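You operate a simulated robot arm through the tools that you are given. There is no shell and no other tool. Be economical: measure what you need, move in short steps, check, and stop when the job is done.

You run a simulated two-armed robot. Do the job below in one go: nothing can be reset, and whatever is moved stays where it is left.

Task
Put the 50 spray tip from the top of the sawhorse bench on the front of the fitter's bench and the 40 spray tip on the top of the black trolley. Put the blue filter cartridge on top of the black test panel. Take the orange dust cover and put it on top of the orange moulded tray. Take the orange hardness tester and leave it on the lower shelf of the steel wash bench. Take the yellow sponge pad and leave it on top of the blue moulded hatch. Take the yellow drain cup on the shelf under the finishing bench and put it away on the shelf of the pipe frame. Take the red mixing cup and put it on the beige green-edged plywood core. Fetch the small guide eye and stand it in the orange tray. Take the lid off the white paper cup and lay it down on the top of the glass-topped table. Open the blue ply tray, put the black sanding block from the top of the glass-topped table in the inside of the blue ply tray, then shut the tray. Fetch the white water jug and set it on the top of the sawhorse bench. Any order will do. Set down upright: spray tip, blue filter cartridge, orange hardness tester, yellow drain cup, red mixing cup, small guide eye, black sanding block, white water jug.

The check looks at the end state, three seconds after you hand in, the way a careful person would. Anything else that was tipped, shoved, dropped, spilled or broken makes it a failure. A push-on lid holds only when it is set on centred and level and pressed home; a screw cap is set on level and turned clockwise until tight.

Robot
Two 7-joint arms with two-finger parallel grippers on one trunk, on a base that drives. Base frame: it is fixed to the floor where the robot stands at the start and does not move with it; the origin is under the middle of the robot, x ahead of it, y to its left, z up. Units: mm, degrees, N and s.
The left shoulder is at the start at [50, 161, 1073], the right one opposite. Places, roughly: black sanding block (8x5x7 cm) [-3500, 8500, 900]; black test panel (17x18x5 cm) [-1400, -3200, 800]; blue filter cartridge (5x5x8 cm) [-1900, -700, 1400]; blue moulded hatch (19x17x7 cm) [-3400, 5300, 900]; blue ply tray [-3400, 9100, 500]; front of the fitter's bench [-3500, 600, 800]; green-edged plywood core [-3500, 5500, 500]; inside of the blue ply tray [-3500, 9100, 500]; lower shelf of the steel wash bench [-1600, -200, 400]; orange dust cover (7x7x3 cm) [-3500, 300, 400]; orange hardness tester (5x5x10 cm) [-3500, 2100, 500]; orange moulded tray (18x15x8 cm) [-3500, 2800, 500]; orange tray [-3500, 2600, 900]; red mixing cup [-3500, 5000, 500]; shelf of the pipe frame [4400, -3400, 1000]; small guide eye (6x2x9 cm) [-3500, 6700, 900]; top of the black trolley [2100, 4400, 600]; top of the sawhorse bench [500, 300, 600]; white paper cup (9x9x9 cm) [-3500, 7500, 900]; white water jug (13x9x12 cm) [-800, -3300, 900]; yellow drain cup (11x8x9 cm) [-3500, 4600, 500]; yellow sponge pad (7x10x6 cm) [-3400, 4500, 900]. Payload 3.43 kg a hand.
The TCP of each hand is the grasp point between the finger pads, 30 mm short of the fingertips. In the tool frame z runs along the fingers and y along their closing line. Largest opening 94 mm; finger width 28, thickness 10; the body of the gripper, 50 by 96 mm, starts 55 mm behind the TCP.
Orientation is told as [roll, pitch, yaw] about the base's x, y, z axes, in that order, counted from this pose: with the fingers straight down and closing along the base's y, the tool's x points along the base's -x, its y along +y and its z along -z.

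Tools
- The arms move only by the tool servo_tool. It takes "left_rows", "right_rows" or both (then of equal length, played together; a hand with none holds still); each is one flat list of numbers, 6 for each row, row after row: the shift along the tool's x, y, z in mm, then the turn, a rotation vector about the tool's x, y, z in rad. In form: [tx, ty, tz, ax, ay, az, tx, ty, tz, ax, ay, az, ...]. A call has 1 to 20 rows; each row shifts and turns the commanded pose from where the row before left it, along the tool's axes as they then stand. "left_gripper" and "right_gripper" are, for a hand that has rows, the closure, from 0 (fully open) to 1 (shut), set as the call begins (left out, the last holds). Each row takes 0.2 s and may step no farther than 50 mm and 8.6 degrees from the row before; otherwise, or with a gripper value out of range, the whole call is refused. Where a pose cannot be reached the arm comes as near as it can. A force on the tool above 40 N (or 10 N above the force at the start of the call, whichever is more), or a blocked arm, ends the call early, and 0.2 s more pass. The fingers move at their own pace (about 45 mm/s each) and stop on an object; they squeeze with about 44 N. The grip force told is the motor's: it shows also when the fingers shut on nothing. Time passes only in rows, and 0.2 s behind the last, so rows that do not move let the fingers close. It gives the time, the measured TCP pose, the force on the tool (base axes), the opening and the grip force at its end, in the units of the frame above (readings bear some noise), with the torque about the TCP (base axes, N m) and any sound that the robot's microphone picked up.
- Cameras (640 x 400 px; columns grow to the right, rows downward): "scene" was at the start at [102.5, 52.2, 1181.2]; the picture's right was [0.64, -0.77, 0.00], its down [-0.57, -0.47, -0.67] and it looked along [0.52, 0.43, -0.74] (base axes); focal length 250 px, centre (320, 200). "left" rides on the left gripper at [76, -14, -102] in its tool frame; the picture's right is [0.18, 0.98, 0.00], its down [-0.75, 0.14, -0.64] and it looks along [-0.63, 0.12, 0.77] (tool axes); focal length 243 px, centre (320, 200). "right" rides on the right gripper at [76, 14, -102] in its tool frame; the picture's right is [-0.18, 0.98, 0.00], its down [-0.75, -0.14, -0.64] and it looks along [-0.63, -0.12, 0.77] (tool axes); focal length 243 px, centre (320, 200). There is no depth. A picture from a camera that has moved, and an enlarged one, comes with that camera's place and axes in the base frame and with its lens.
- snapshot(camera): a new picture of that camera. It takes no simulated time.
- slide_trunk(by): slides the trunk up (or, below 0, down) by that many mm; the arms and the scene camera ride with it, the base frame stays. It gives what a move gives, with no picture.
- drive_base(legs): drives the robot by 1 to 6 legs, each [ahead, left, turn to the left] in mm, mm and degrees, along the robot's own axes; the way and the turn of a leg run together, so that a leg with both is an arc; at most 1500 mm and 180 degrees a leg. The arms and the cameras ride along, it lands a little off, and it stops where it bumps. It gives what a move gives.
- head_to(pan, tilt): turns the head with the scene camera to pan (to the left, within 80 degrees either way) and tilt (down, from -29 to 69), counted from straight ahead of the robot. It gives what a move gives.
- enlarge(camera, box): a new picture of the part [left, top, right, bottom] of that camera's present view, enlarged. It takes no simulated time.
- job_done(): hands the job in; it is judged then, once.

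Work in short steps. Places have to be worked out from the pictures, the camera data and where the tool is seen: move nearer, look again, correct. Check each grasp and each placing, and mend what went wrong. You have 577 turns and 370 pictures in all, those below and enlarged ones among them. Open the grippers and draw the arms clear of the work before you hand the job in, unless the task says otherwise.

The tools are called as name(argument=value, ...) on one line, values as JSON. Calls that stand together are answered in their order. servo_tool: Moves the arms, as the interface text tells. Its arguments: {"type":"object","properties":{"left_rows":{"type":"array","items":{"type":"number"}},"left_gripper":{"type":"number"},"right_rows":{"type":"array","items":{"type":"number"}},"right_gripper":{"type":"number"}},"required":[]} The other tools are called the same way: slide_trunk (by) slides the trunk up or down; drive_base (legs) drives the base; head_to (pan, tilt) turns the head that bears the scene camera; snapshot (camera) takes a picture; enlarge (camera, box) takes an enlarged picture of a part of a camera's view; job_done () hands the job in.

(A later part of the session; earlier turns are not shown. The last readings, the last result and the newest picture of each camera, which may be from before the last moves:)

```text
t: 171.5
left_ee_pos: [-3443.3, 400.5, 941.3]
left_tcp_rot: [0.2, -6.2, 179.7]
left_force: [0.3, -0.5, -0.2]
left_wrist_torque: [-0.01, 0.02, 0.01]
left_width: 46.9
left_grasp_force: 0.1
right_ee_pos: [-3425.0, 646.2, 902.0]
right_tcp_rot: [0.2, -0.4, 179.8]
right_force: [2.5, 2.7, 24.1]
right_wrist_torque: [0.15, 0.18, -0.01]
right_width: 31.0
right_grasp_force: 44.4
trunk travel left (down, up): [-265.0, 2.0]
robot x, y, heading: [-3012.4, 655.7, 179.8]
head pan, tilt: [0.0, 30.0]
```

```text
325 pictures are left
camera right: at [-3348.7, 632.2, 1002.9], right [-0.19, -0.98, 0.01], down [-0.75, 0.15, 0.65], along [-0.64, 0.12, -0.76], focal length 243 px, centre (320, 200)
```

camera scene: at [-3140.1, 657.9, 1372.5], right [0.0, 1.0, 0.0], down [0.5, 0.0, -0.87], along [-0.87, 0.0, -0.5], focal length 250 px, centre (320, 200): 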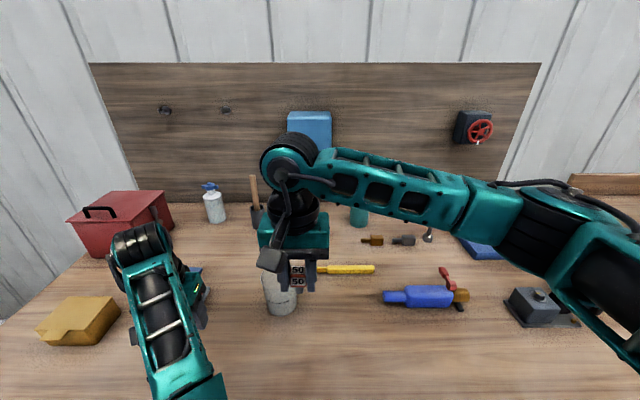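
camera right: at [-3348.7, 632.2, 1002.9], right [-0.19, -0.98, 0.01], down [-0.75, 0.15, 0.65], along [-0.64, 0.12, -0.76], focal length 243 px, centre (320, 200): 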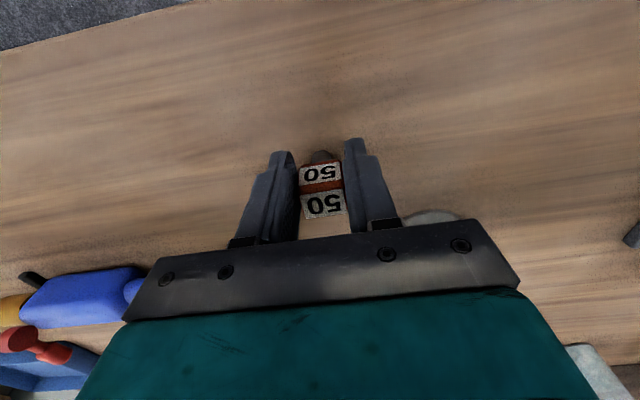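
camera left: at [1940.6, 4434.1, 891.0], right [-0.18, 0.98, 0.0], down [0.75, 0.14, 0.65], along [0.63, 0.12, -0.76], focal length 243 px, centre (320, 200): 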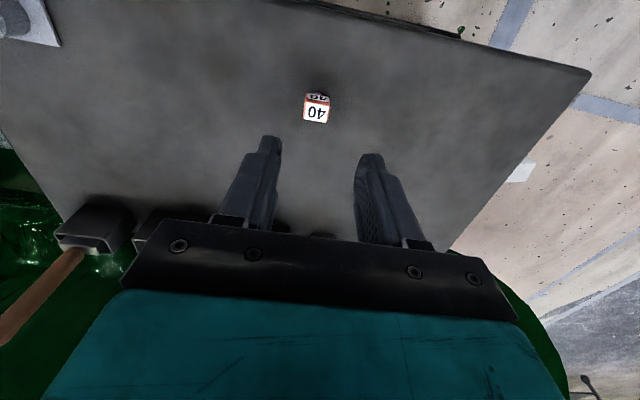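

Already in contact (bench ~857). Relieve and release.

servo_tool(right_rows=[0, 0, -3.5, 0, 0, 0, 0, 0, 0, 0, 0, 0])

servo_tool(right_rows=[0, 0, 0, 0, 0, 0, 0, 0, 0, 0, 0, 0, 0, 0, 0, 0, 0, 0], right_gripper=0.45)

servo_tool(right_rows=[0, 0, -20, 0, 0, 0, 0, 0, -40, 0, 0, 0, 0, 0, -40, 0, 0, 0, 0, 0, -40, 0, 0, 0])

snapshot(camera="right")

```text
t: 172.1
left_ee_pos: [-3444.5, 400.6, 939.3]
left_tcp_rot: [0.1, -6.0, 179.6]
left_force: [-0.3, 0.6, 0.5]
left_wrist_torque: [0.0, 0.0, -0.01]
left_width: 47.0
left_grasp_force: 0.1
right_ee_pos: [-3426.3, 646.1, 900.7]
right_tcp_rot: [0.1, -0.1, 179.8]
right_force: [-5.3, -2.7, 13.5]
right_wrist_torque: [-0.14, 0.44, 0.04]
right_width: 30.5
right_grasp_force: 44.2
trunk travel left (down, up): [-265.0, 2.0]
robot x, y, heading: [-3009.5, 655.6, 179.8]
head pan, tilt: [0.0, 30.0]
```

```text
t: 172.9
left_ee_pos: [-3444.6, 401.0, 939.2]
left_tcp_rot: [0.3, -6.1, 179.8]
left_force: [-0.2, 0.4, 0.6]
left_wrist_torque: [-0.03, -0.01, 0.03]
left_width: 47.0
left_grasp_force: 0.0
right_ee_pos: [-3425.3, 646.8, 901.4]
right_tcp_rot: [0.0, 0.1, 179.9]
right_force: [-0.2, 0.6, -0.4]
right_wrist_torque: [0.03, 0.02, 0.0]
right_width: 51.6
right_grasp_force: 0.1
trunk travel left (down, up): [-265.0, 2.0]
robot x, y, heading: [-3011.6, 656.2, 179.7]
head pan, tilt: [0.0, 30.0]
```

```text
t: 173.9
left_ee_pos: [-3444.1, 399.9, 938.9]
left_tcp_rot: [0.3, -6.0, 179.7]
left_force: [-0.6, -0.4, -0.2]
left_wrist_torque: [0.03, 0.0, 0.01]
left_width: 47.0
left_grasp_force: 0.0
right_ee_pos: [-3423.0, 645.8, 1040.4]
right_tcp_rot: [0.0, 0.1, 179.8]
right_force: [0.7, 0.6, 0.2]
right_wrist_torque: [0.0, 0.02, 0.0]
right_width: 51.9
right_grasp_force: 0.1
trunk travel left (down, up): [-265.0, 2.0]
robot x, y, heading: [-3013.0, 653.4, 179.6]
head pan, tilt: [0.0, 30.0]
```

```text
324 pictures are left
camera right: at [-3348.0, 631.7, 1143.2], right [-0.19, -0.98, 0.0], down [-0.75, 0.14, 0.64], along [-0.63, 0.12, -0.77], focal length 243 px, centre (320, 200)
```

right: 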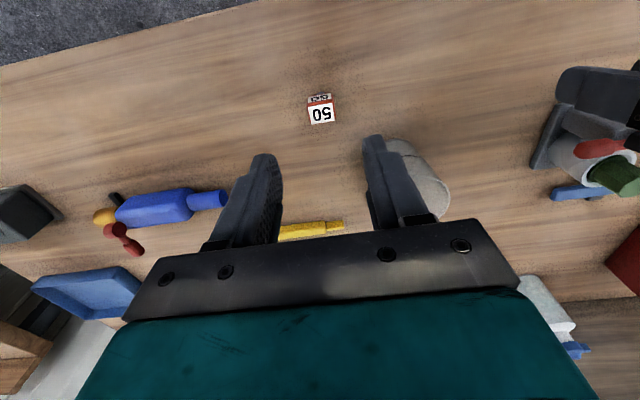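

The 50 tip stands on the bench front. Now back off to look at the lower shelf for the dust cover.

drive_base(legs=[[-520, 330, 0]])

slide_trunk(by=-265)

snapshot(camera="scene")

```text
t: 177.4
left_ee_pos: [-2922.9, 68.7, 938.0]
left_tcp_rot: [0.1, -6.0, -179.7]
left_force: [0.0, -0.1, -0.2]
left_wrist_torque: [-0.01, -0.02, -0.01]
left_width: 47.1
left_grasp_force: 0.1
right_ee_pos: [-2906.3, 315.7, 1040.6]
right_tcp_rot: [0.0, 0.1, -179.5]
right_force: [-0.1, 0.1, 0.0]
right_wrist_torque: [-0.02, -0.04, -0.01]
right_width: 51.5
right_grasp_force: 0.1
trunk travel left (down, up): [-265.0, 2.0]
robot x, y, heading: [-2489.7, 329.5, -179.4]
head pan, tilt: [0.0, 30.0]
```

```text
t: 180.1
left_ee_pos: [-2923.0, 70.1, 673.7]
left_tcp_rot: [0.2, -6.1, -179.7]
left_force: [0.5, -0.4, -0.2]
left_wrist_torque: [0.0, 0.02, -0.03]
left_width: 47.0
left_grasp_force: 0.1
right_ee_pos: [-2906.8, 315.3, 775.7]
right_tcp_rot: [0.0, 0.0, -179.7]
right_force: [-0.6, -0.4, 0.3]
right_wrist_torque: [-0.03, 0.03, 0.02]
right_width: 51.9
right_grasp_force: 0.1
trunk travel left (down, up): [0.0, 267.0]
robot x, y, heading: [-2489.7, 330.0, -179.8]
head pan, tilt: [0.0, 30.0]
```

```text
323 pictures are left
camera scene: at [-2621.5, 330.7, 1107.6], right [-0.01, 1.0, 0.0], down [0.5, 0.0, -0.87], along [-0.87, -0.01, -0.5], focal length 250 px, centre (320, 200)
```

scene: 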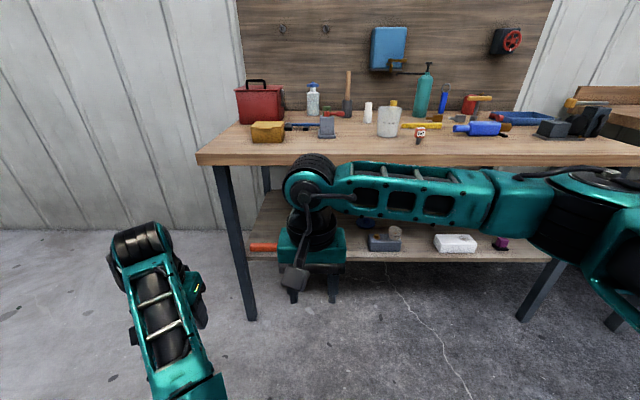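

I'll try pitching the right hand forward about 57° and lowering it, in free space.

servo_tool(right_rows=[30, 0, 20, 0, -0.14, 0, 0, 0, 20, 0, -0.14, 0, 0, 0, 20, 0, -0.14, 0, 0, 0, 0, 0, -0.14, 0, 0, 0, 0, 0, -0.14, 0, 0, 0, 0, 0, -0.14, 0, 0, 0, 0, 0, -0.14, 0], right_gripper=0)

servo_tool(right_rows=[-34, 0, 22, 0, 0, 0, -34, 0, 22, 0, 0, 0, -34, 0, 22, 0, 0, 0, -34, 0, 22, 0, 0, 0, -34, 0, 22, 0, 0, 0])

snapshot(camera="scene")

snapshot(camera="right")

```text
t: 181.7
left_ee_pos: [-2923.2, 70.1, 674.2]
left_tcp_rot: [0.2, -6.1, -179.5]
left_force: [0.7, 0.7, 0.3]
left_wrist_torque: [-0.01, -0.05, -0.01]
left_width: 47.1
left_grasp_force: 0.0
right_ee_pos: [-2886.3, 316.7, 716.3]
right_tcp_rot: [0.2, -56.2, -179.8]
right_force: [0.3, -0.2, 0.0]
right_wrist_torque: [0.03, -0.02, -0.01]
right_width: 93.8
right_grasp_force: 0.1
trunk travel left (down, up): [0.0, 267.0]
robot x, y, heading: [-2494.8, 329.0, -179.7]
head pan, tilt: [0.0, 30.0]
```

```text
t: 182.9
left_ee_pos: [-2924.7, 69.8, 674.9]
left_tcp_rot: [0.2, -6.2, -179.6]
left_force: [0.7, 0.5, 0.5]
left_wrist_torque: [-0.02, 0.0, 0.03]
left_width: 47.1
left_grasp_force: 0.0
right_ee_pos: [-3071.8, 316.6, 796.7]
right_tcp_rot: [0.0, -56.1, -179.6]
right_force: [0.3, 0.0, -0.1]
right_wrist_torque: [0.03, 0.0, 0.0]
right_width: 94.0
right_grasp_force: 0.0
trunk travel left (down, up): [0.0, 267.0]
robot x, y, heading: [-2495.3, 328.0, -179.4]
head pan, tilt: [0.0, 30.0]
```

```text
322 pictures are left
camera scene: at [-2621.5, 330.7, 1107.6], right [-0.01, 1.0, 0.0], down [0.5, 0.0, -0.87], along [-0.87, -0.01, -0.5], focal length 250 px, centre (320, 200)
```

scene: 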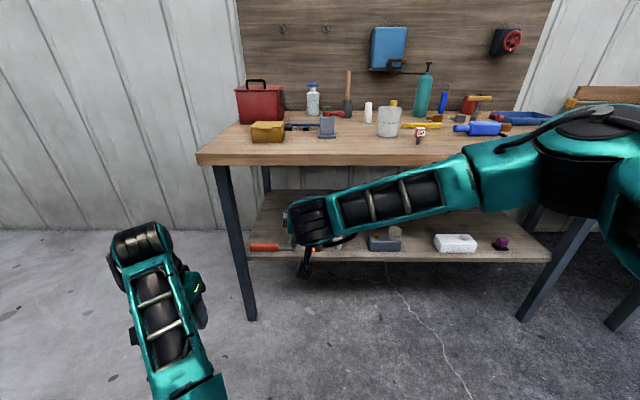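

```text
321 pictures are left
camera right: at [-2943.5, 302.8, 790.3], right [-0.09, -0.98, 0.15], down [0.11, 0.14, 0.98], along [-0.99, 0.11, 0.1], focal length 243 px, centre (320, 200)
```

right: 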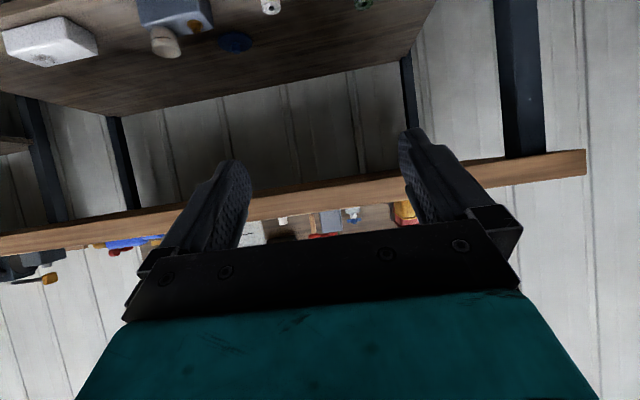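

The camera hangs below when pitched; 45° is a better pitch. Re-pitch and lower, then look at the shelf.

servo_tool(right_rows=[0, 0, 0, 0, 0.1, 0, 0, 0, 0, 0, 0.095, 0, 32, 0, 32, 0, 0, 0, 32, 0, 32, 0, 0, 0, 32, 0, 32, 0, 0, 0, 32, 0, 32, 0, 0, 0, 32, 0, 32, 0, 0, 0, 0, 0, 0, 0, 0, 0])

snapshot(camera="right")

snapshot(camera="scene")

```text
t: 184.7
left_ee_pos: [-2923.6, 70.3, 674.3]
left_tcp_rot: [0.2, -6.1, -179.6]
left_force: [-0.9, 0.0, 0.6]
left_wrist_torque: [0.0, -0.01, 0.01]
left_width: 46.5
left_grasp_force: 0.0
right_ee_pos: [-3070.7, 313.2, 570.2]
right_tcp_rot: [0.0, -45.0, -179.6]
right_force: [0.3, 1.0, 0.6]
right_wrist_torque: [-0.03, 0.01, 0.01]
right_width: 94.1
right_grasp_force: 0.0
trunk travel left (down, up): [0.0, 267.0]
robot x, y, heading: [-2496.3, 329.5, -179.8]
head pan, tilt: [0.0, 30.0]
```

```text
320 pictures are left
camera right: at [-2944.4, 300.4, 587.9], right [-0.12, -0.98, 0.13], down [-0.08, 0.14, 0.99], along [-0.99, 0.11, -0.1], focal length 243 px, centre (320, 200)
```

right: 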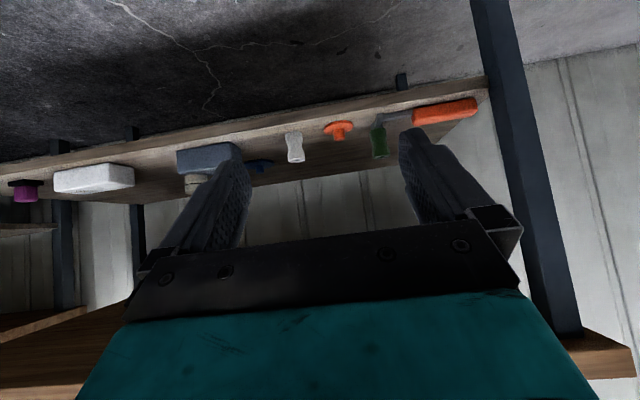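

```text
319 pictures are left
camera scene: at [-2621.6, 330.7, 1107.6], right [-0.01, 1.0, 0.0], down [0.5, 0.0, -0.87], along [-0.87, -0.01, -0.5], focal length 250 px, centre (320, 200)
```

scene: 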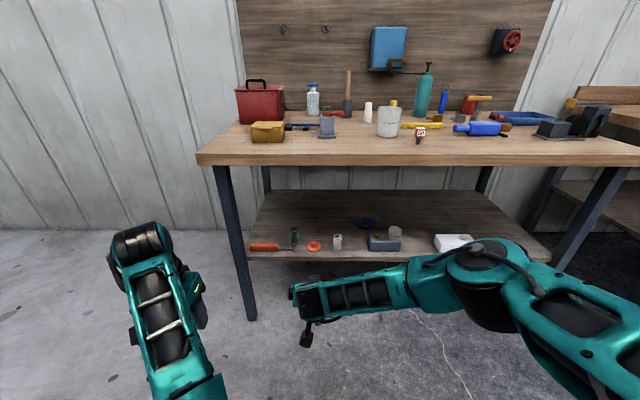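

Found the orange dust cover. Zoom in for its shape.

enlarge(camera="right", box=[270, 90, 400, 170])

enlarge(camera="scene", box=[240, 210, 400, 300])

```text
4.92 times, centred on (335, 130) of right
camera zoom: at [-2944.4, 300.4, 587.9], right [-0.12, -0.98, 0.13], down [-0.08, 0.14, 0.99], along [-0.99, 0.11, -0.1], focal length 1194 px, centre (246, 545)
```

zoom: 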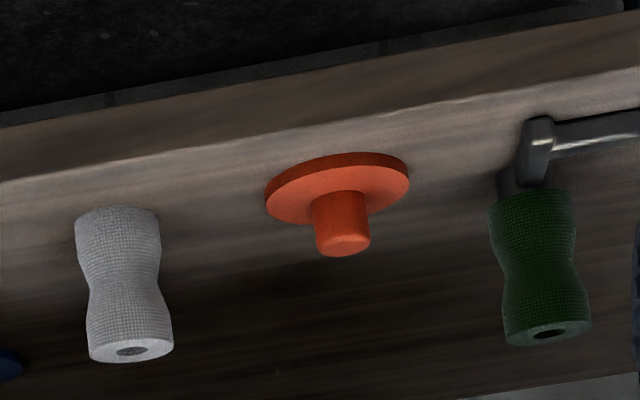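

```text
4.00 times, centred on (320, 255) of scene
camera zoom: at [-2621.6, 330.7, 1107.6], right [-0.01, 1.0, 0.0], down [0.5, 0.0, -0.87], along [-0.87, -0.01, -0.5], focal length 1002 px, centre (320, -20)
```

zoom: 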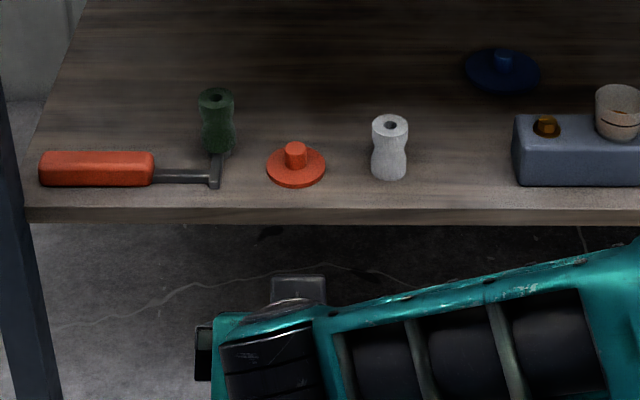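

Boss top estimated at (-3472, 296, 405), shelf z≈375, shelf edge x≈-3415. Partly close the fingers, lower further, then drive nearer.

servo_tool(right_rows=[30, 0, 30, 0, 0, 0, 30, 0, 30, 0, 0, 0, 0, 0, 0, 0, 0, 0], right_gripper=0.45)

drive_base(legs=[[280, 16, 0]])

snapshot(camera="right")

snapshot(camera="scene")

```text
t: 185.5
left_ee_pos: [-2924.3, 69.9, 673.3]
left_tcp_rot: [0.1, -6.1, -179.5]
left_force: [-0.8, 0.0, 0.3]
left_wrist_torque: [0.01, 0.0, -0.01]
left_width: 46.9
left_grasp_force: 0.1
right_ee_pos: [-3070.5, 315.2, 485.7]
right_tcp_rot: [0.0, -45.0, -179.6]
right_force: [0.2, 0.2, 0.6]
right_wrist_torque: [-0.01, -0.01, -0.01]
right_width: 51.4
right_grasp_force: 0.1
trunk travel left (down, up): [0.0, 267.0]
robot x, y, heading: [-2493.9, 332.1, -179.3]
head pan, tilt: [0.0, 30.0]
```

```text
t: 187.4
left_ee_pos: [-3204.5, 50.0, 673.7]
left_tcp_rot: [0.3, -6.2, -179.5]
left_force: [0.4, 0.7, 0.5]
left_wrist_torque: [-0.01, -0.03, -0.01]
left_width: 46.8
left_grasp_force: 0.1
right_ee_pos: [-3353.9, 295.0, 486.9]
right_tcp_rot: [0.0, -45.0, -179.4]
right_force: [0.3, -0.3, 0.0]
right_wrist_torque: [-0.04, 0.01, 0.0]
right_width: 51.6
right_grasp_force: 0.0
trunk travel left (down, up): [0.0, 267.0]
robot x, y, heading: [-2779.1, 311.2, -179.4]
head pan, tilt: [0.0, 30.0]
```

```text
316 pictures are left
camera right: at [-3225.9, 281.6, 504.7], right [-0.12, -0.98, 0.13], down [-0.08, 0.14, 0.99], along [-0.99, 0.11, -0.1], focal length 243 px, centre (320, 200)
```

right: 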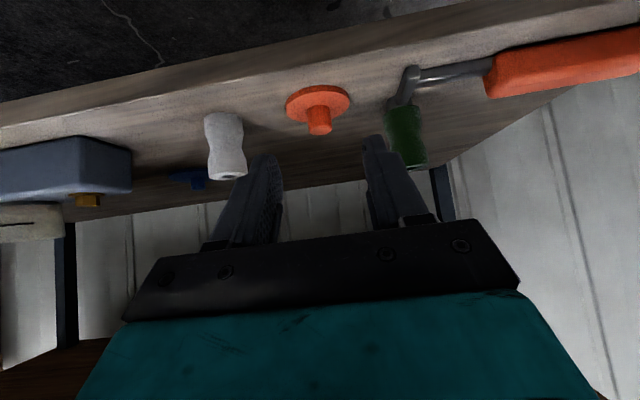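

```text
315 pictures are left
camera scene: at [-2903.5, 311.6, 1107.6], right [-0.01, 1.0, 0.0], down [0.5, 0.01, -0.87], along [-0.87, -0.01, -0.5], focal length 250 px, centre (320, 200)
```

scene: 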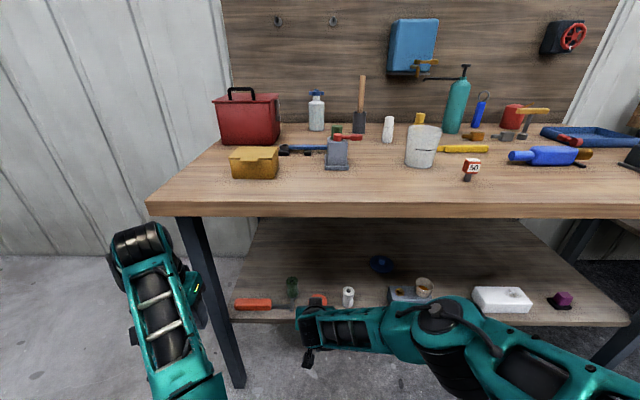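

Boss at (-3475,298). Move forward over it, then down.

servo_tool(right_rows=[-24.3, -1, 24.3, 0, 0, 0, -24.3, -1, 24.3, 0, 0, 0, -24.3, -1, 24.3, 0, 0, 0, 16.5, 0, 16.5, 0, 0, 0, 16.5, 0, 16.5, 0, 0, 0, 0, 0, 0, 0, 0, 0])

snapshot(camera="right")

```text
t: 188.8
left_ee_pos: [-3205.0, 49.7, 673.7]
left_tcp_rot: [0.2, -6.2, -179.5]
left_force: [-1.0, 0.4, -0.1]
left_wrist_torque: [-0.02, 0.03, 0.01]
left_width: 47.3
left_grasp_force: 0.0
right_ee_pos: [-3404.1, 308.6, 507.7]
right_tcp_rot: [0.0, -45.0, -179.4]
right_force: [0.1, 0.0, -0.2]
right_wrist_torque: [0.01, 0.02, 0.0]
right_width: 51.8
right_grasp_force: 0.0
right hand out of reach, approached as far as the arm can: row 1, 2, 3, 4, 5
trunk travel left (down, up): [0.0, 267.0]
robot x, y, heading: [-2774.1, 314.3, -179.2]
head pan, tilt: [0.0, 30.0]
```

```text
314 pictures are left
camera right: at [-3278.1, 295.6, 525.3], right [-0.12, -0.98, 0.13], down [-0.08, 0.14, 0.99], along [-0.99, 0.11, -0.1], focal length 243 px, centre (320, 200)
```

right: 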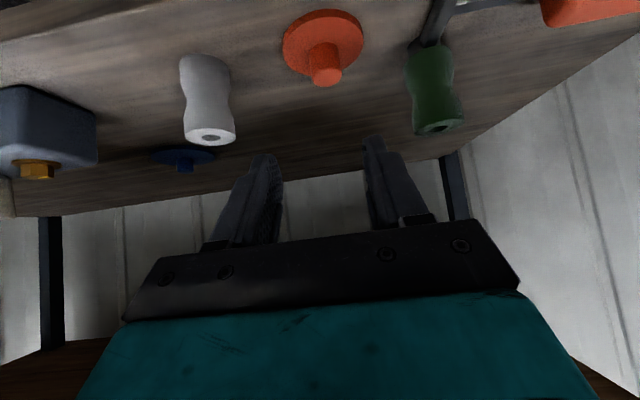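

At the reach limit. Pull both hands back some, then drive 130 closer.

servo_tool(right_rows=[24, 1, -24, 0, 0, 0, 24, 1, -24, 0, 0, 0, 24, 2, -24, 0, 0, 0], left_rows=[30, 0, 0, 0, 0, 0, 30, 0, 0, 0, 0, 0, 30, 0, 0, 0, 0, 0])

drive_base(legs=[[130, 0, 0]])

snapshot(camera="right")

```text
t: 189.6
left_ee_pos: [-3188.1, 18.0, 681.0]
left_tcp_rot: [0.8, -8.2, -179.4]
left_force: [0.1, -0.6, 0.1]
left_wrist_torque: [0.0, 0.0, 0.02]
left_width: 46.8
left_grasp_force: 0.0
left hand out of reach, approached as far as the arm can: row 1, 2, 3
right_ee_pos: [-3304.5, 306.5, 506.7]
right_tcp_rot: [0.0, -45.1, -179.5]
right_force: [0.3, -0.8, -0.1]
right_wrist_torque: [0.01, 0.01, 0.01]
right_width: 51.8
right_grasp_force: 0.0
trunk travel left (down, up): [0.0, 267.0]
robot x, y, heading: [-2773.6, 310.0, -179.3]
head pan, tilt: [0.0, 30.0]
```

```text
t: 190.9
left_ee_pos: [-3315.0, 18.3, 681.0]
left_tcp_rot: [0.5, -8.3, -179.4]
left_force: [-0.3, 0.1, 0.3]
left_wrist_torque: [0.0, 0.03, 0.0]
left_width: 47.1
left_grasp_force: 0.1
right_ee_pos: [-3432.3, 304.9, 507.3]
right_tcp_rot: [-0.1, -45.1, -179.4]
right_force: [-0.3, 0.5, 0.3]
right_wrist_torque: [-0.01, 0.0, 0.0]
right_width: 51.7
right_grasp_force: 0.1
trunk travel left (down, up): [0.0, 267.0]
robot x, y, heading: [-2903.6, 309.2, -179.3]
head pan, tilt: [0.0, 30.0]
```

```text
313 pictures are left
camera right: at [-3304.7, 291.5, 524.9], right [-0.12, -0.98, 0.13], down [-0.08, 0.14, 0.99], along [-0.99, 0.11, -0.1], focal length 243 px, centre (320, 200)
```

right: 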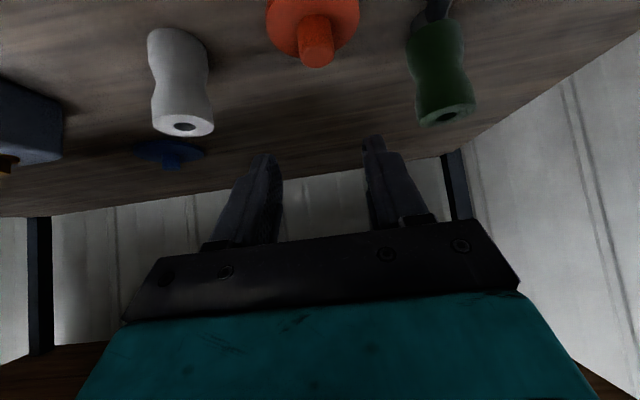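

Fine alignment: forward 23, left 6, then down 90.

servo_tool(right_rows=[-16.3, 3, 16.3, 0, 0, 0, 16, 1, 16, 0, 0, 0, 16, 1, 16, 0, 0, 0, 16, 1, 16, 0, 0, 0, 8, 0.5, 8, 0, 0, 0, 0, 0, 0, 0, 0, 0])

snapshot(camera="right")

```text
t: 192.3
left_ee_pos: [-3315.5, 18.0, 680.9]
left_tcp_rot: [0.6, -8.4, -179.2]
left_force: [0.1, -0.4, -0.4]
left_wrist_torque: [-0.02, 0.01, -0.01]
left_width: 47.1
left_grasp_force: 0.1
right_ee_pos: [-3453.2, 296.9, 426.5]
right_tcp_rot: [0.1, -44.9, -179.3]
right_force: [-0.3, 0.8, 0.0]
right_wrist_torque: [-0.02, 0.03, 0.0]
right_width: 51.6
right_grasp_force: 0.0
trunk travel left (down, up): [0.0, 267.0]
robot x, y, heading: [-2902.1, 313.1, -179.4]
head pan, tilt: [0.0, 30.0]
```

```text
312 pictures are left
camera right: at [-3326.6, 284.7, 445.2], right [-0.12, -0.98, 0.13], down [-0.08, 0.14, 0.99], along [-0.99, 0.11, -0.1], focal length 243 px, centre (320, 200)
```

right: 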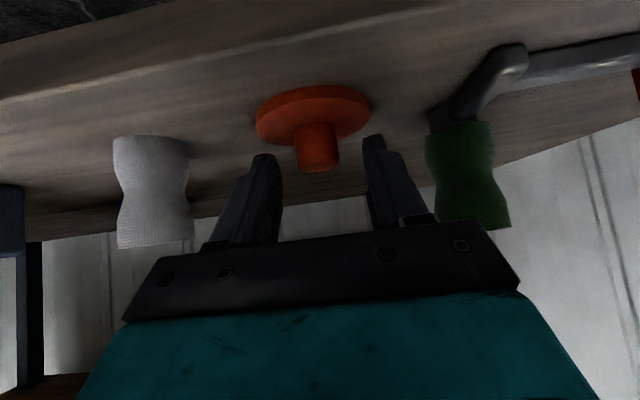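

Boss lies between the fingers. 12 mm lower, then close.

servo_tool(right_rows=[8.5, 0, 8.5, 0, 0, 0, 0, 0, 0, 0, 0, 0])

servo_tool(right_rows=[0, 0, 0, 0, 0, 0, 0, 0, 0, 0, 0, 0, 0, 0, 0, 0, 0, 0, 0, 0, 0, 0, 0, 0], right_gripper=1)

snapshot(camera="right")

```text
t: 192.9
left_ee_pos: [-3315.9, 18.0, 681.3]
left_tcp_rot: [0.6, -8.3, -179.3]
left_force: [0.2, -0.3, -0.2]
left_wrist_torque: [0.01, -0.02, 0.02]
left_width: 46.8
left_grasp_force: 0.0
right_ee_pos: [-3454.0, 297.0, 427.6]
right_tcp_rot: [0.1, -44.9, -179.5]
right_force: [0.7, -0.2, 0.2]
right_wrist_torque: [-0.03, -0.03, 0.02]
right_width: 51.7
right_grasp_force: 0.0
right hand out of reach, approached as far as the arm can: row 1
trunk travel left (down, up): [0.0, 267.0]
robot x, y, heading: [-2902.1, 307.3, -179.4]
head pan, tilt: [0.0, 30.0]
```

```text
t: 193.9
left_ee_pos: [-3316.7, 18.7, 681.8]
left_tcp_rot: [0.6, -8.4, -179.3]
left_force: [0.1, 0.3, -0.1]
left_wrist_torque: [-0.06, -0.03, 0.0]
left_width: 47.0
left_grasp_force: 0.0
right_ee_pos: [-3453.9, 297.0, 427.6]
right_tcp_rot: [0.0, -45.0, -179.5]
right_force: [-0.4, 0.3, 0.4]
right_wrist_torque: [0.05, 0.0, 0.0]
right_width: 19.8
right_grasp_force: 43.5
trunk travel left (down, up): [0.0, 267.0]
robot x, y, heading: [-2906.1, 309.6, -179.6]
head pan, tilt: [0.0, 30.0]
```

```text
311 pictures are left
camera right: at [-3327.0, 285.0, 445.3], right [-0.12, -0.98, 0.13], down [-0.08, 0.14, 0.99], along [-0.99, 0.11, -0.1], focal length 243 px, centre (320, 200)
```

right: 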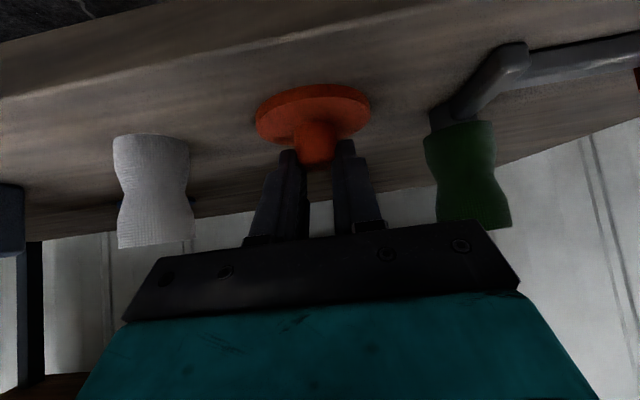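

Gripped near the boss top. Test-lift 15 mm.

servo_tool(right_rows=[-5, 0, -5, 0, 0, 0, -5, 0, -5, 0, 0, 0, 0, 0, 0, 0, 0, 0])

enlarge(camera="right", box=[220, 60, 420, 200])

```text
t: 194.7
left_ee_pos: [-3316.8, 17.2, 681.5]
left_tcp_rot: [0.6, -8.3, -179.2]
left_force: [0.0, 0.0, -0.3]
left_wrist_torque: [-0.05, -0.01, -0.04]
left_width: 46.9
left_grasp_force: 0.1
right_ee_pos: [-3454.0, 297.4, 441.6]
right_tcp_rot: [0.0, -45.0, -179.5]
right_force: [0.7, 0.6, -0.2]
right_wrist_torque: [0.03, -0.04, -0.01]
right_width: 19.0
right_grasp_force: 43.7
trunk travel left (down, up): [0.0, 267.0]
robot x, y, heading: [-2902.2, 313.1, -179.5]
head pan, tilt: [0.0, 30.0]
```

```text
2.86 times, centred on (320, 130) of right
camera zoom: at [-3327.0, 284.9, 460.0], right [-0.12, -0.98, 0.13], down [-0.08, 0.14, 0.99], along [-0.99, 0.11, -0.1], focal length 693 px, centre (320, 400)
```

zoom: 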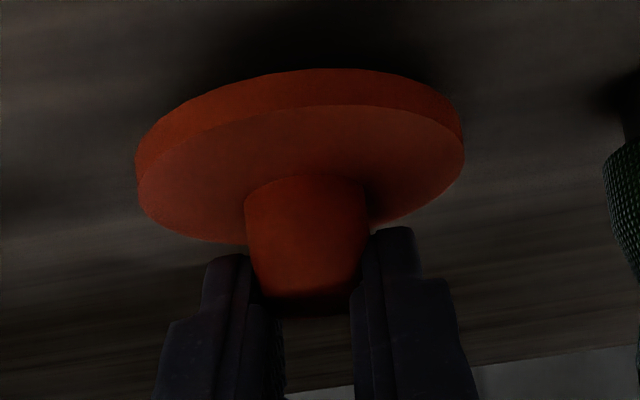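

It lifts, but the hold is at the very tips. I'll set it back down, drive closer and regrip deeper.

servo_tool(right_rows=[5, 0, 5, 0, 0, 0, 4.5, 0, 4.5, 0, 0, 0, 0, 0, 0, 0, 0, 0])

servo_tool(right_rows=[0, 0, 0, 0, 0, 0, 0, 0, 0, 0, 0, 0, -15, 0, -15, 0, 0, 0, -15, 0, -15, 0, 0, 0, 22, 0, -22, 0, 0, 0, 22, 0, -22, 0, 0, 0], right_gripper=0.45)

drive_base(legs=[[60, 0, 0]])

snapshot(camera="right")

```text
t: 195.5
left_ee_pos: [-3316.1, 17.8, 681.6]
left_tcp_rot: [0.5, -8.4, -179.2]
left_force: [-0.2, 0.2, 0.1]
left_wrist_torque: [-0.02, -0.03, -0.04]
left_width: 47.2
left_grasp_force: 0.1
right_ee_pos: [-3454.3, 297.0, 427.3]
right_tcp_rot: [0.1, -44.9, -179.4]
right_force: [0.1, 0.0, -0.4]
right_wrist_torque: [0.01, -0.03, 0.01]
right_width: 19.2
right_grasp_force: 43.6
trunk travel left (down, up): [0.0, 267.0]
robot x, y, heading: [-2903.4, 309.5, -179.6]
head pan, tilt: [0.0, 30.0]
```

```text
t: 196.9
left_ee_pos: [-3317.1, 18.1, 681.3]
left_tcp_rot: [0.6, -8.4, -179.3]
left_force: [0.2, 0.6, 0.0]
left_wrist_torque: [-0.04, 0.0, 0.0]
left_width: 47.0
left_grasp_force: 0.1
right_ee_pos: [-3390.5, 297.9, 471.3]
right_tcp_rot: [0.0, -45.1, -179.6]
right_force: [-0.1, 0.5, 0.1]
right_wrist_torque: [-0.01, 0.01, 0.01]
right_width: 51.7
right_grasp_force: 0.0
trunk travel left (down, up): [0.0, 267.0]
robot x, y, heading: [-2902.4, 309.3, -179.2]
head pan, tilt: [0.0, 30.0]
```

```text
t: 197.7
left_ee_pos: [-3322.7, 20.1, 681.6]
left_tcp_rot: [-0.2, -7.0, -179.2]
left_force: [22.8, 9.2, -5.0]
left_wrist_torque: [-1.32, 2.82, -0.2]
left_width: 47.2
left_grasp_force: 0.0
right_ee_pos: [-3404.3, 297.1, 471.5]
right_tcp_rot: [0.1, -45.1, -179.4]
right_force: [-0.2, -0.8, 0.0]
right_wrist_torque: [-0.02, -0.02, -0.01]
right_width: 51.8
right_grasp_force: 0.1
trunk travel left (down, up): [0.0, 267.0]
robot x, y, heading: [-2913.2, 308.7, -179.3]
head pan, tilt: [0.0, 30.0]
stopped in leg 1: the force on the tool passed its limit (the readings are from after the stop); the commanded pose is now the measured one
```

```text
309 pictures are left
camera right: at [-3278.2, 284.5, 489.8], right [-0.12, -0.98, 0.13], down [-0.08, 0.14, 0.99], along [-0.99, 0.11, -0.1], focal length 243 px, centre (320, 200)
```

right: 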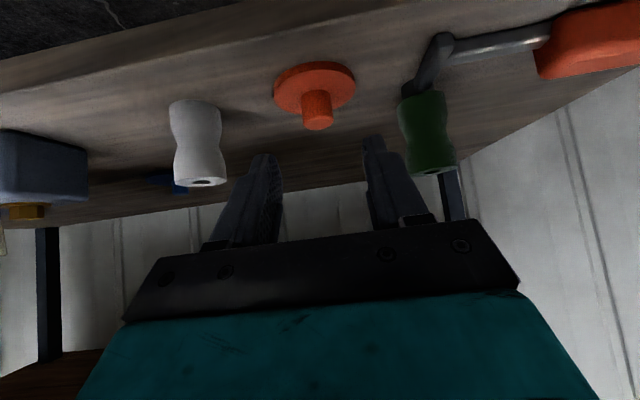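

The left hand touched the bench leg lightly. Back off a little and swing the left hand outward.

drive_base(legs=[[-40, 0, 0]])

servo_tool(left_rows=[0, 40, 0, 0, 0, 0, 0, 40, 0, 0, 0, 0, 0, 40, 0, 0, 0, 0, 10, 30, 0, 0, 0, 0, 20, 20, 0, 0, 0, 0])

snapshot(camera="scene")

```text
t: 198.6
left_ee_pos: [-3284.9, 20.2, 681.9]
left_tcp_rot: [-0.2, -7.2, -179.3]
left_force: [0.0, 0.3, 0.1]
left_wrist_torque: [0.01, 0.03, 0.02]
left_width: 46.9
left_grasp_force: 0.0
right_ee_pos: [-3366.0, 297.5, 471.0]
right_tcp_rot: [0.0, -45.0, -179.5]
right_force: [0.7, 0.3, 0.6]
right_wrist_torque: [-0.01, -0.02, 0.02]
right_width: 51.8
right_grasp_force: 0.1
trunk travel left (down, up): [0.0, 267.0]
robot x, y, heading: [-2879.5, 311.1, -179.4]
head pan, tilt: [0.0, 30.0]
```

```text
t: 199.8
left_ee_pos: [-3253.0, -151.6, 679.4]
left_tcp_rot: [-0.2, -7.1, -179.2]
left_force: [0.1, 0.1, 0.0]
left_wrist_torque: [0.02, 0.0, -0.01]
left_width: 47.3
left_grasp_force: 0.0
right_ee_pos: [-3365.4, 297.6, 470.3]
right_tcp_rot: [0.0, -44.9, -179.4]
right_force: [-0.7, -0.5, -0.4]
right_wrist_torque: [0.01, 0.03, -0.01]
right_width: 51.7
right_grasp_force: 0.1
trunk travel left (down, up): [0.0, 267.0]
robot x, y, heading: [-2877.6, 309.5, -179.6]
head pan, tilt: [0.0, 30.0]
```

```text
308 pictures are left
camera scene: at [-3007.0, 310.8, 1107.6], right [-0.01, 1.0, 0.0], down [0.5, 0.01, -0.87], along [-0.87, -0.01, -0.5], focal length 250 px, centre (320, 200)
```

scene: 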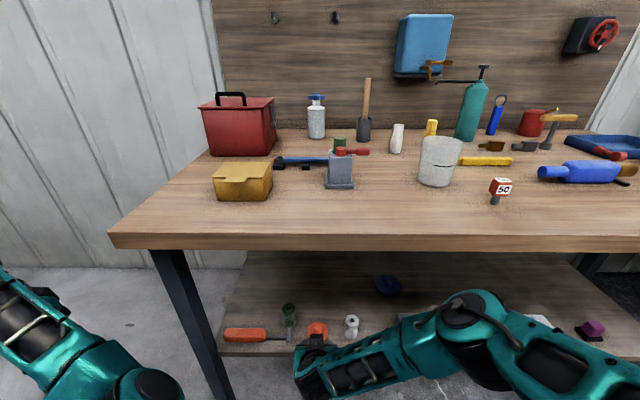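

Left hand is clear now. Drive 80 closer and check.

drive_base(legs=[[80, 0, 0]])

snapshot(camera="right")

```text
t: 200.9
left_ee_pos: [-3332.8, -153.0, 678.7]
left_tcp_rot: [-0.2, -7.1, -179.3]
left_force: [0.0, 0.8, -0.5]
left_wrist_torque: [0.01, 0.0, 0.0]
left_width: 47.0
left_grasp_force: 0.1
right_ee_pos: [-3446.2, 297.1, 470.7]
right_tcp_rot: [0.0, -45.0, -179.5]
right_force: [0.2, 0.0, -0.1]
right_wrist_torque: [0.01, -0.02, -0.01]
right_width: 51.6
right_grasp_force: 0.0
trunk travel left (down, up): [0.0, 267.0]
robot x, y, heading: [-2964.7, 311.9, -179.6]
head pan, tilt: [0.0, 30.0]
```

```text
307 pictures are left
camera right: at [-3318.6, 283.6, 489.1], right [-0.12, -0.98, 0.13], down [-0.08, 0.14, 0.99], along [-0.99, 0.11, -0.1], focal length 243 px, centre (320, 200)
```

right: 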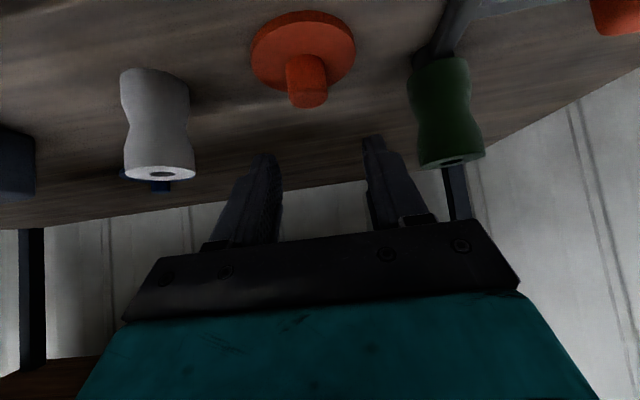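

servo_tool(right_rows=[-4, -1, 4, 0, 0, 0, 14, 0, 14, 0, 0, 0, 14, 0, 14, 0, 0, 0, 13, 0, 13, 0, 0, 0, 0, 0, 0, 0, 0, 0])

servo_tool(right_rows=[0, 0, 0, 0, 0, 0, 0, 0, 0, 0, 0, 0, 0, 0, 0, 0, 0, 0, 0, 0, 0, 0, 0, 0], right_gripper=1)

servo_tool(right_rows=[-10, 0, -10, 0, 0, 0, -20, 0, -20, 0, 0, 0, -20, 0, -20, 0, 0, 0, 0, 0, 0, 0, 0, 0])

enlarge(camera="right", box=[160, 60, 480, 260])

```text
t: 201.9
left_ee_pos: [-3330.7, -152.4, 677.7]
left_tcp_rot: [-0.2, -7.2, -179.2]
left_force: [0.3, -0.2, -0.5]
left_wrist_torque: [0.03, 0.0, 0.0]
left_width: 47.1
left_grasp_force: 0.0
right_ee_pos: [-3460.3, 293.9, 421.8]
right_tcp_rot: [-0.1, -46.3, -179.3]
right_force: [0.8, -0.4, 16.1]
right_wrist_torque: [0.05, 0.14, -0.03]
right_width: 51.5
right_grasp_force: 0.0
trunk travel left (down, up): [0.0, 267.0]
robot x, y, heading: [-2961.7, 307.1, -179.3]
head pan, tilt: [0.0, 30.0]
stopped in row 5 (right hand): the force on the tool passed its limit (the readings are from after the stop); the commanded pose is now the measured one
```

```text
t: 202.9
left_ee_pos: [-3331.6, -152.3, 679.6]
left_tcp_rot: [-0.2, -7.3, -179.2]
left_force: [-0.9, 0.2, -0.2]
left_wrist_torque: [-0.01, 0.02, -0.02]
left_width: 47.0
left_grasp_force: 0.1
right_ee_pos: [-3460.1, 295.9, 423.0]
right_tcp_rot: [-0.1, -46.4, -179.1]
right_force: [0.0, 1.7, 36.9]
right_wrist_torque: [-0.04, 0.47, -0.01]
right_width: 20.8
right_grasp_force: 43.6
trunk travel left (down, up): [0.0, 267.0]
robot x, y, heading: [-2958.6, 313.2, -179.4]
head pan, tilt: [0.0, 30.0]
```

```text
t: 203.9
left_ee_pos: [-3332.8, -151.5, 678.4]
left_tcp_rot: [-0.2, -7.3, -179.2]
left_force: [-0.4, 0.1, 0.3]
left_wrist_torque: [-0.02, -0.01, -0.01]
left_width: 47.3
left_grasp_force: 0.0
right_ee_pos: [-3456.6, 296.0, 487.3]
right_tcp_rot: [-0.1, -45.8, -179.4]
right_force: [-0.5, 0.2, 1.2]
right_wrist_torque: [0.02, 0.0, 0.0]
right_width: 19.6
right_grasp_force: 43.7
trunk travel left (down, up): [0.0, 267.0]
robot x, y, heading: [-2959.2, 307.6, -179.3]
head pan, tilt: [0.0, 30.0]
```

```text
2.00 times, centred on (320, 160) of right
camera zoom: at [-3330.5, 283.1, 504.1], right [-0.12, -0.98, 0.13], down [-0.07, 0.14, 0.99], along [-0.99, 0.11, -0.08], focal length 485 px, centre (320, 280)
```

zoom: 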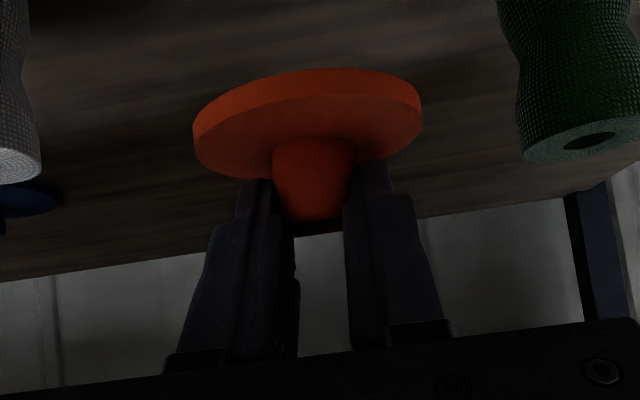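

Firm now. Back out and slide right along to the next bench with the orange moulded tray.

drive_base(legs=[[-480, 0, 0], [0, -1230, 0], [0, -1230, 0]])

snapshot(camera="scene")

```text
t: 218.5
left_ee_pos: [-2843.9, 2319.3, 677.0]
left_tcp_rot: [-0.2, -7.1, -179.9]
left_force: [-0.2, 1.2, -0.6]
left_wrist_torque: [0.0, 0.03, 0.0]
left_width: 47.1
left_grasp_force: 0.1
right_ee_pos: [-2963.9, 2768.3, 486.7]
right_tcp_rot: [0.0, -45.8, 180.0]
right_force: [0.5, -0.7, 0.2]
right_wrist_torque: [-0.02, -0.01, 0.01]
right_width: 19.1
right_grasp_force: 44.4
trunk travel left (down, up): [0.0, 267.0]
robot x, y, heading: [-2460.0, 2776.8, 179.9]
head pan, tilt: [0.0, 30.0]
```

```text
305 pictures are left
camera scene: at [-2592.4, 2778.1, 1107.6], right [0.0, 1.0, 0.0], down [0.5, 0.0, -0.87], along [-0.87, 0.0, -0.5], focal length 250 px, centre (320, 200)
```

scene: 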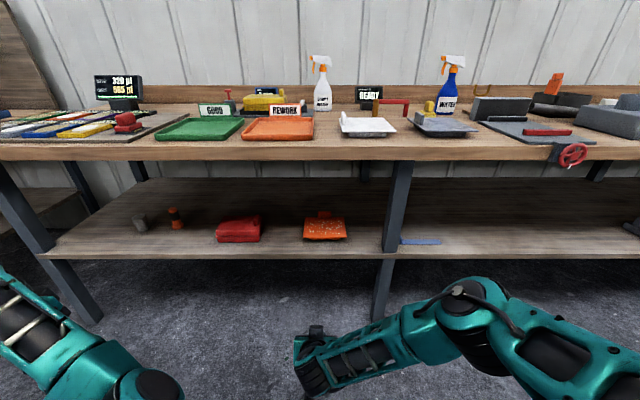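

The moulded tray is on the lower shelf, just ahead. Zoom in on the tray and tester.

enlarge(camera="scene", box=[270, 190, 400, 270])

enlarge(camera="scene", box=[120, 190, 250, 270])

```text
4.92 times, centred on (335, 230) of scene
camera zoom: at [-2592.4, 2778.1, 1107.6], right [0.0, 1.0, 0.0], down [0.5, 0.0, -0.87], along [-0.87, 0.0, -0.5], focal length 1233 px, centre (246, 52)
```

zoom: 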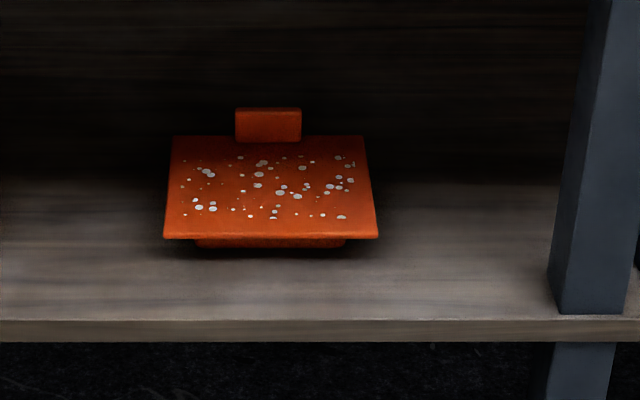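

```text
4.92 times, centred on (185, 230) of scene
camera zoom: at [-2592.4, 2778.1, 1107.6], right [0.0, 1.0, 0.0], down [0.5, 0.0, -0.87], along [-0.87, 0.0, -0.5], focal length 1233 px, centre (985, 52)
```

zoom: 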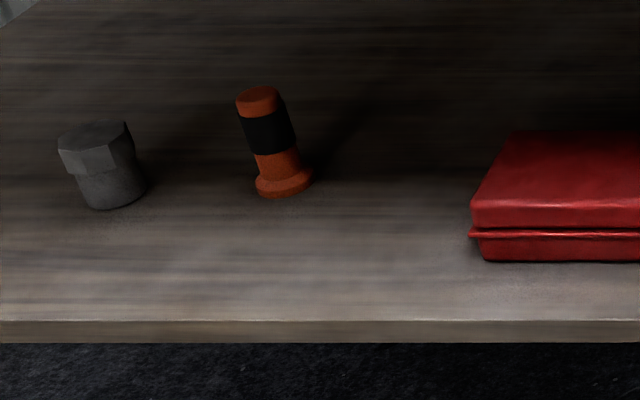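

Tray top ≈ z 457, centre ≈ (-3486, 2799). First tuck the left hand back so it won't meet the bench edge, and raise the right hand slightly.

servo_tool(left_rows=[40, 15, 0, 0, 0, 0, 40, 15, 0, 0, 0, 0, 40, 15, 0, 0, 0, 0, 40, 0, 0, 0, 0, 0, 40, 0, 0, 0, 0, 0, 0, 0, 0, 0, 0, 0], right_rows=[-15, 0, -15, 0, 0, 0, -15, 0, -15, 0, 0, 0, 0, 0, 0, 0, 0, 0, 0, 0, 0, 0, 0, 0, 0, 0, 0, 0, 0, 0, 0, 0, 0, 0, 0, 0])

head_to(pan=35, tilt=45)

snapshot(camera="scene")

```text
t: 219.9
left_ee_pos: [-2644.5, 2273.1, 653.8]
left_tcp_rot: [-0.2, -7.2, -180.0]
left_force: [0.4, -0.7, -0.3]
left_wrist_torque: [0.0, -0.03, -0.02]
left_width: 47.0
left_grasp_force: 0.1
right_ee_pos: [-2965.0, 2768.1, 531.4]
right_tcp_rot: [-0.1, -45.8, 179.9]
right_force: [-0.5, 0.5, 0.7]
right_wrist_torque: [-0.01, -0.02, -0.02]
right_width: 19.4
right_grasp_force: 44.1
trunk travel left (down, up): [0.0, 267.0]
robot x, y, heading: [-2463.0, 2779.7, 179.9]
head pan, tilt: [0.0, 30.0]
```

```text
t: 220.9
left_ee_pos: [-2644.6, 2273.5, 654.1]
left_tcp_rot: [-0.2, -7.2, -179.9]
left_force: [-0.1, -0.5, 0.2]
left_wrist_torque: [0.01, 0.0, 0.01]
left_width: 46.9
left_grasp_force: 0.1
right_ee_pos: [-2963.0, 2768.7, 529.7]
right_tcp_rot: [-0.1, -45.8, 180.0]
right_force: [0.1, 0.4, -0.3]
right_wrist_torque: [-0.02, 0.0, 0.0]
right_width: 19.1
right_grasp_force: 44.1
trunk travel left (down, up): [0.0, 267.0]
robot x, y, heading: [-2466.4, 2775.2, 180.1]
head pan, tilt: [35.0, 45.0]
```

```text
302 pictures are left
camera scene: at [-2568.7, 2731.5, 1085.0], right [-0.57, 0.82, 0.0], down [0.58, 0.4, -0.71], along [-0.58, -0.4, -0.71], focal length 250 px, centre (320, 200)
```

scene: 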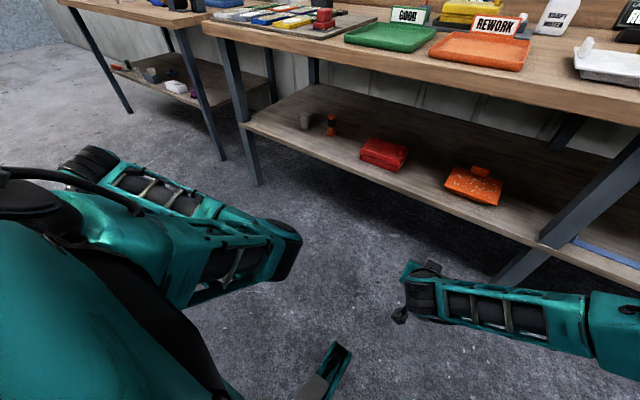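

Left arm is tucked. Drive in 440 and check with the right camera.

drive_base(legs=[[440, -31, 0]])

snapshot(camera="right")

head_to(pan=0, tilt=40)

snapshot(camera="scene")

```text
t: 223.6
left_ee_pos: [-3076.8, 2298.0, 653.2]
left_tcp_rot: [-0.2, -7.6, -178.9]
left_force: [-0.7, -0.2, 0.0]
left_wrist_torque: [-0.01, 0.01, -0.02]
left_width: 46.9
left_grasp_force: 0.1
right_ee_pos: [-3403.7, 2784.8, 530.2]
right_tcp_rot: [0.0, -45.6, -178.8]
right_force: [0.3, -0.8, -0.4]
right_wrist_torque: [-0.01, 0.02, 0.0]
right_width: 19.3
right_grasp_force: 44.2
trunk travel left (down, up): [0.0, 267.0]
robot x, y, heading: [-2907.6, 2804.7, -179.0]
head pan, tilt: [35.0, 45.0]
```

```text
301 pictures are left
camera right: at [-3275.0, 2774.0, 545.7], right [-0.11, -0.99, 0.13], down [-0.07, 0.14, 0.99], along [-0.99, 0.1, -0.08], focal length 243 px, centre (320, 200)
```

right: 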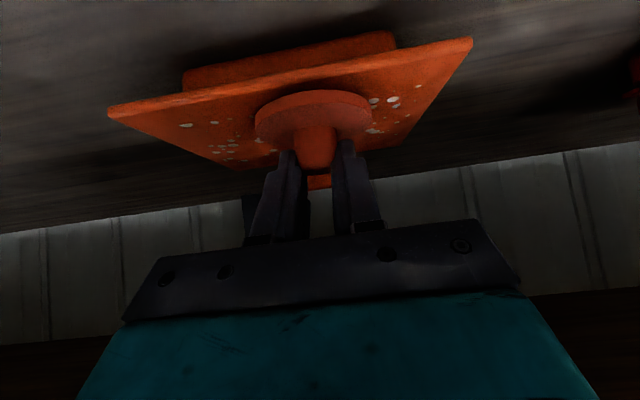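

```text
t: 224.6
left_ee_pos: [-3076.6, 2296.6, 654.5]
left_tcp_rot: [-0.2, -7.5, -178.9]
left_force: [-0.1, -0.4, 0.4]
left_wrist_torque: [0.01, 0.01, -0.02]
left_width: 46.8
left_grasp_force: 0.0
right_ee_pos: [-3403.1, 2786.0, 528.6]
right_tcp_rot: [-0.1, -45.6, -178.7]
right_force: [0.0, 0.3, -0.6]
right_wrist_torque: [-0.01, 0.02, 0.01]
right_width: 19.3
right_grasp_force: 44.1
trunk travel left (down, up): [0.0, 267.0]
robot x, y, heading: [-2908.4, 2804.5, -179.1]
head pan, tilt: [0.0, 40.0]
```

```text
300 pictures are left
camera scene: at [-3025.2, 2802.9, 1093.1], right [-0.02, 1.0, 0.0], down [0.64, 0.01, -0.77], along [-0.77, -0.01, -0.64], focal length 250 px, centre (320, 200)
```

scene: 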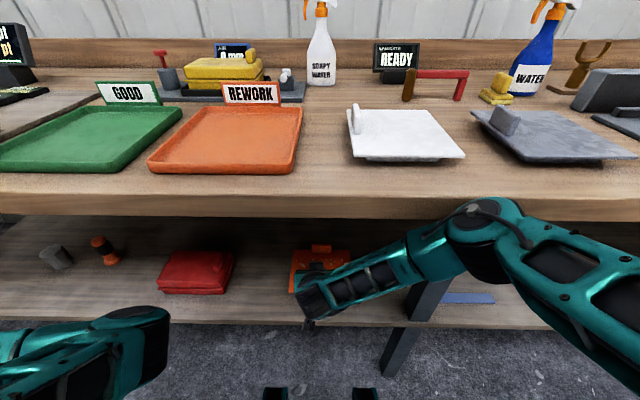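

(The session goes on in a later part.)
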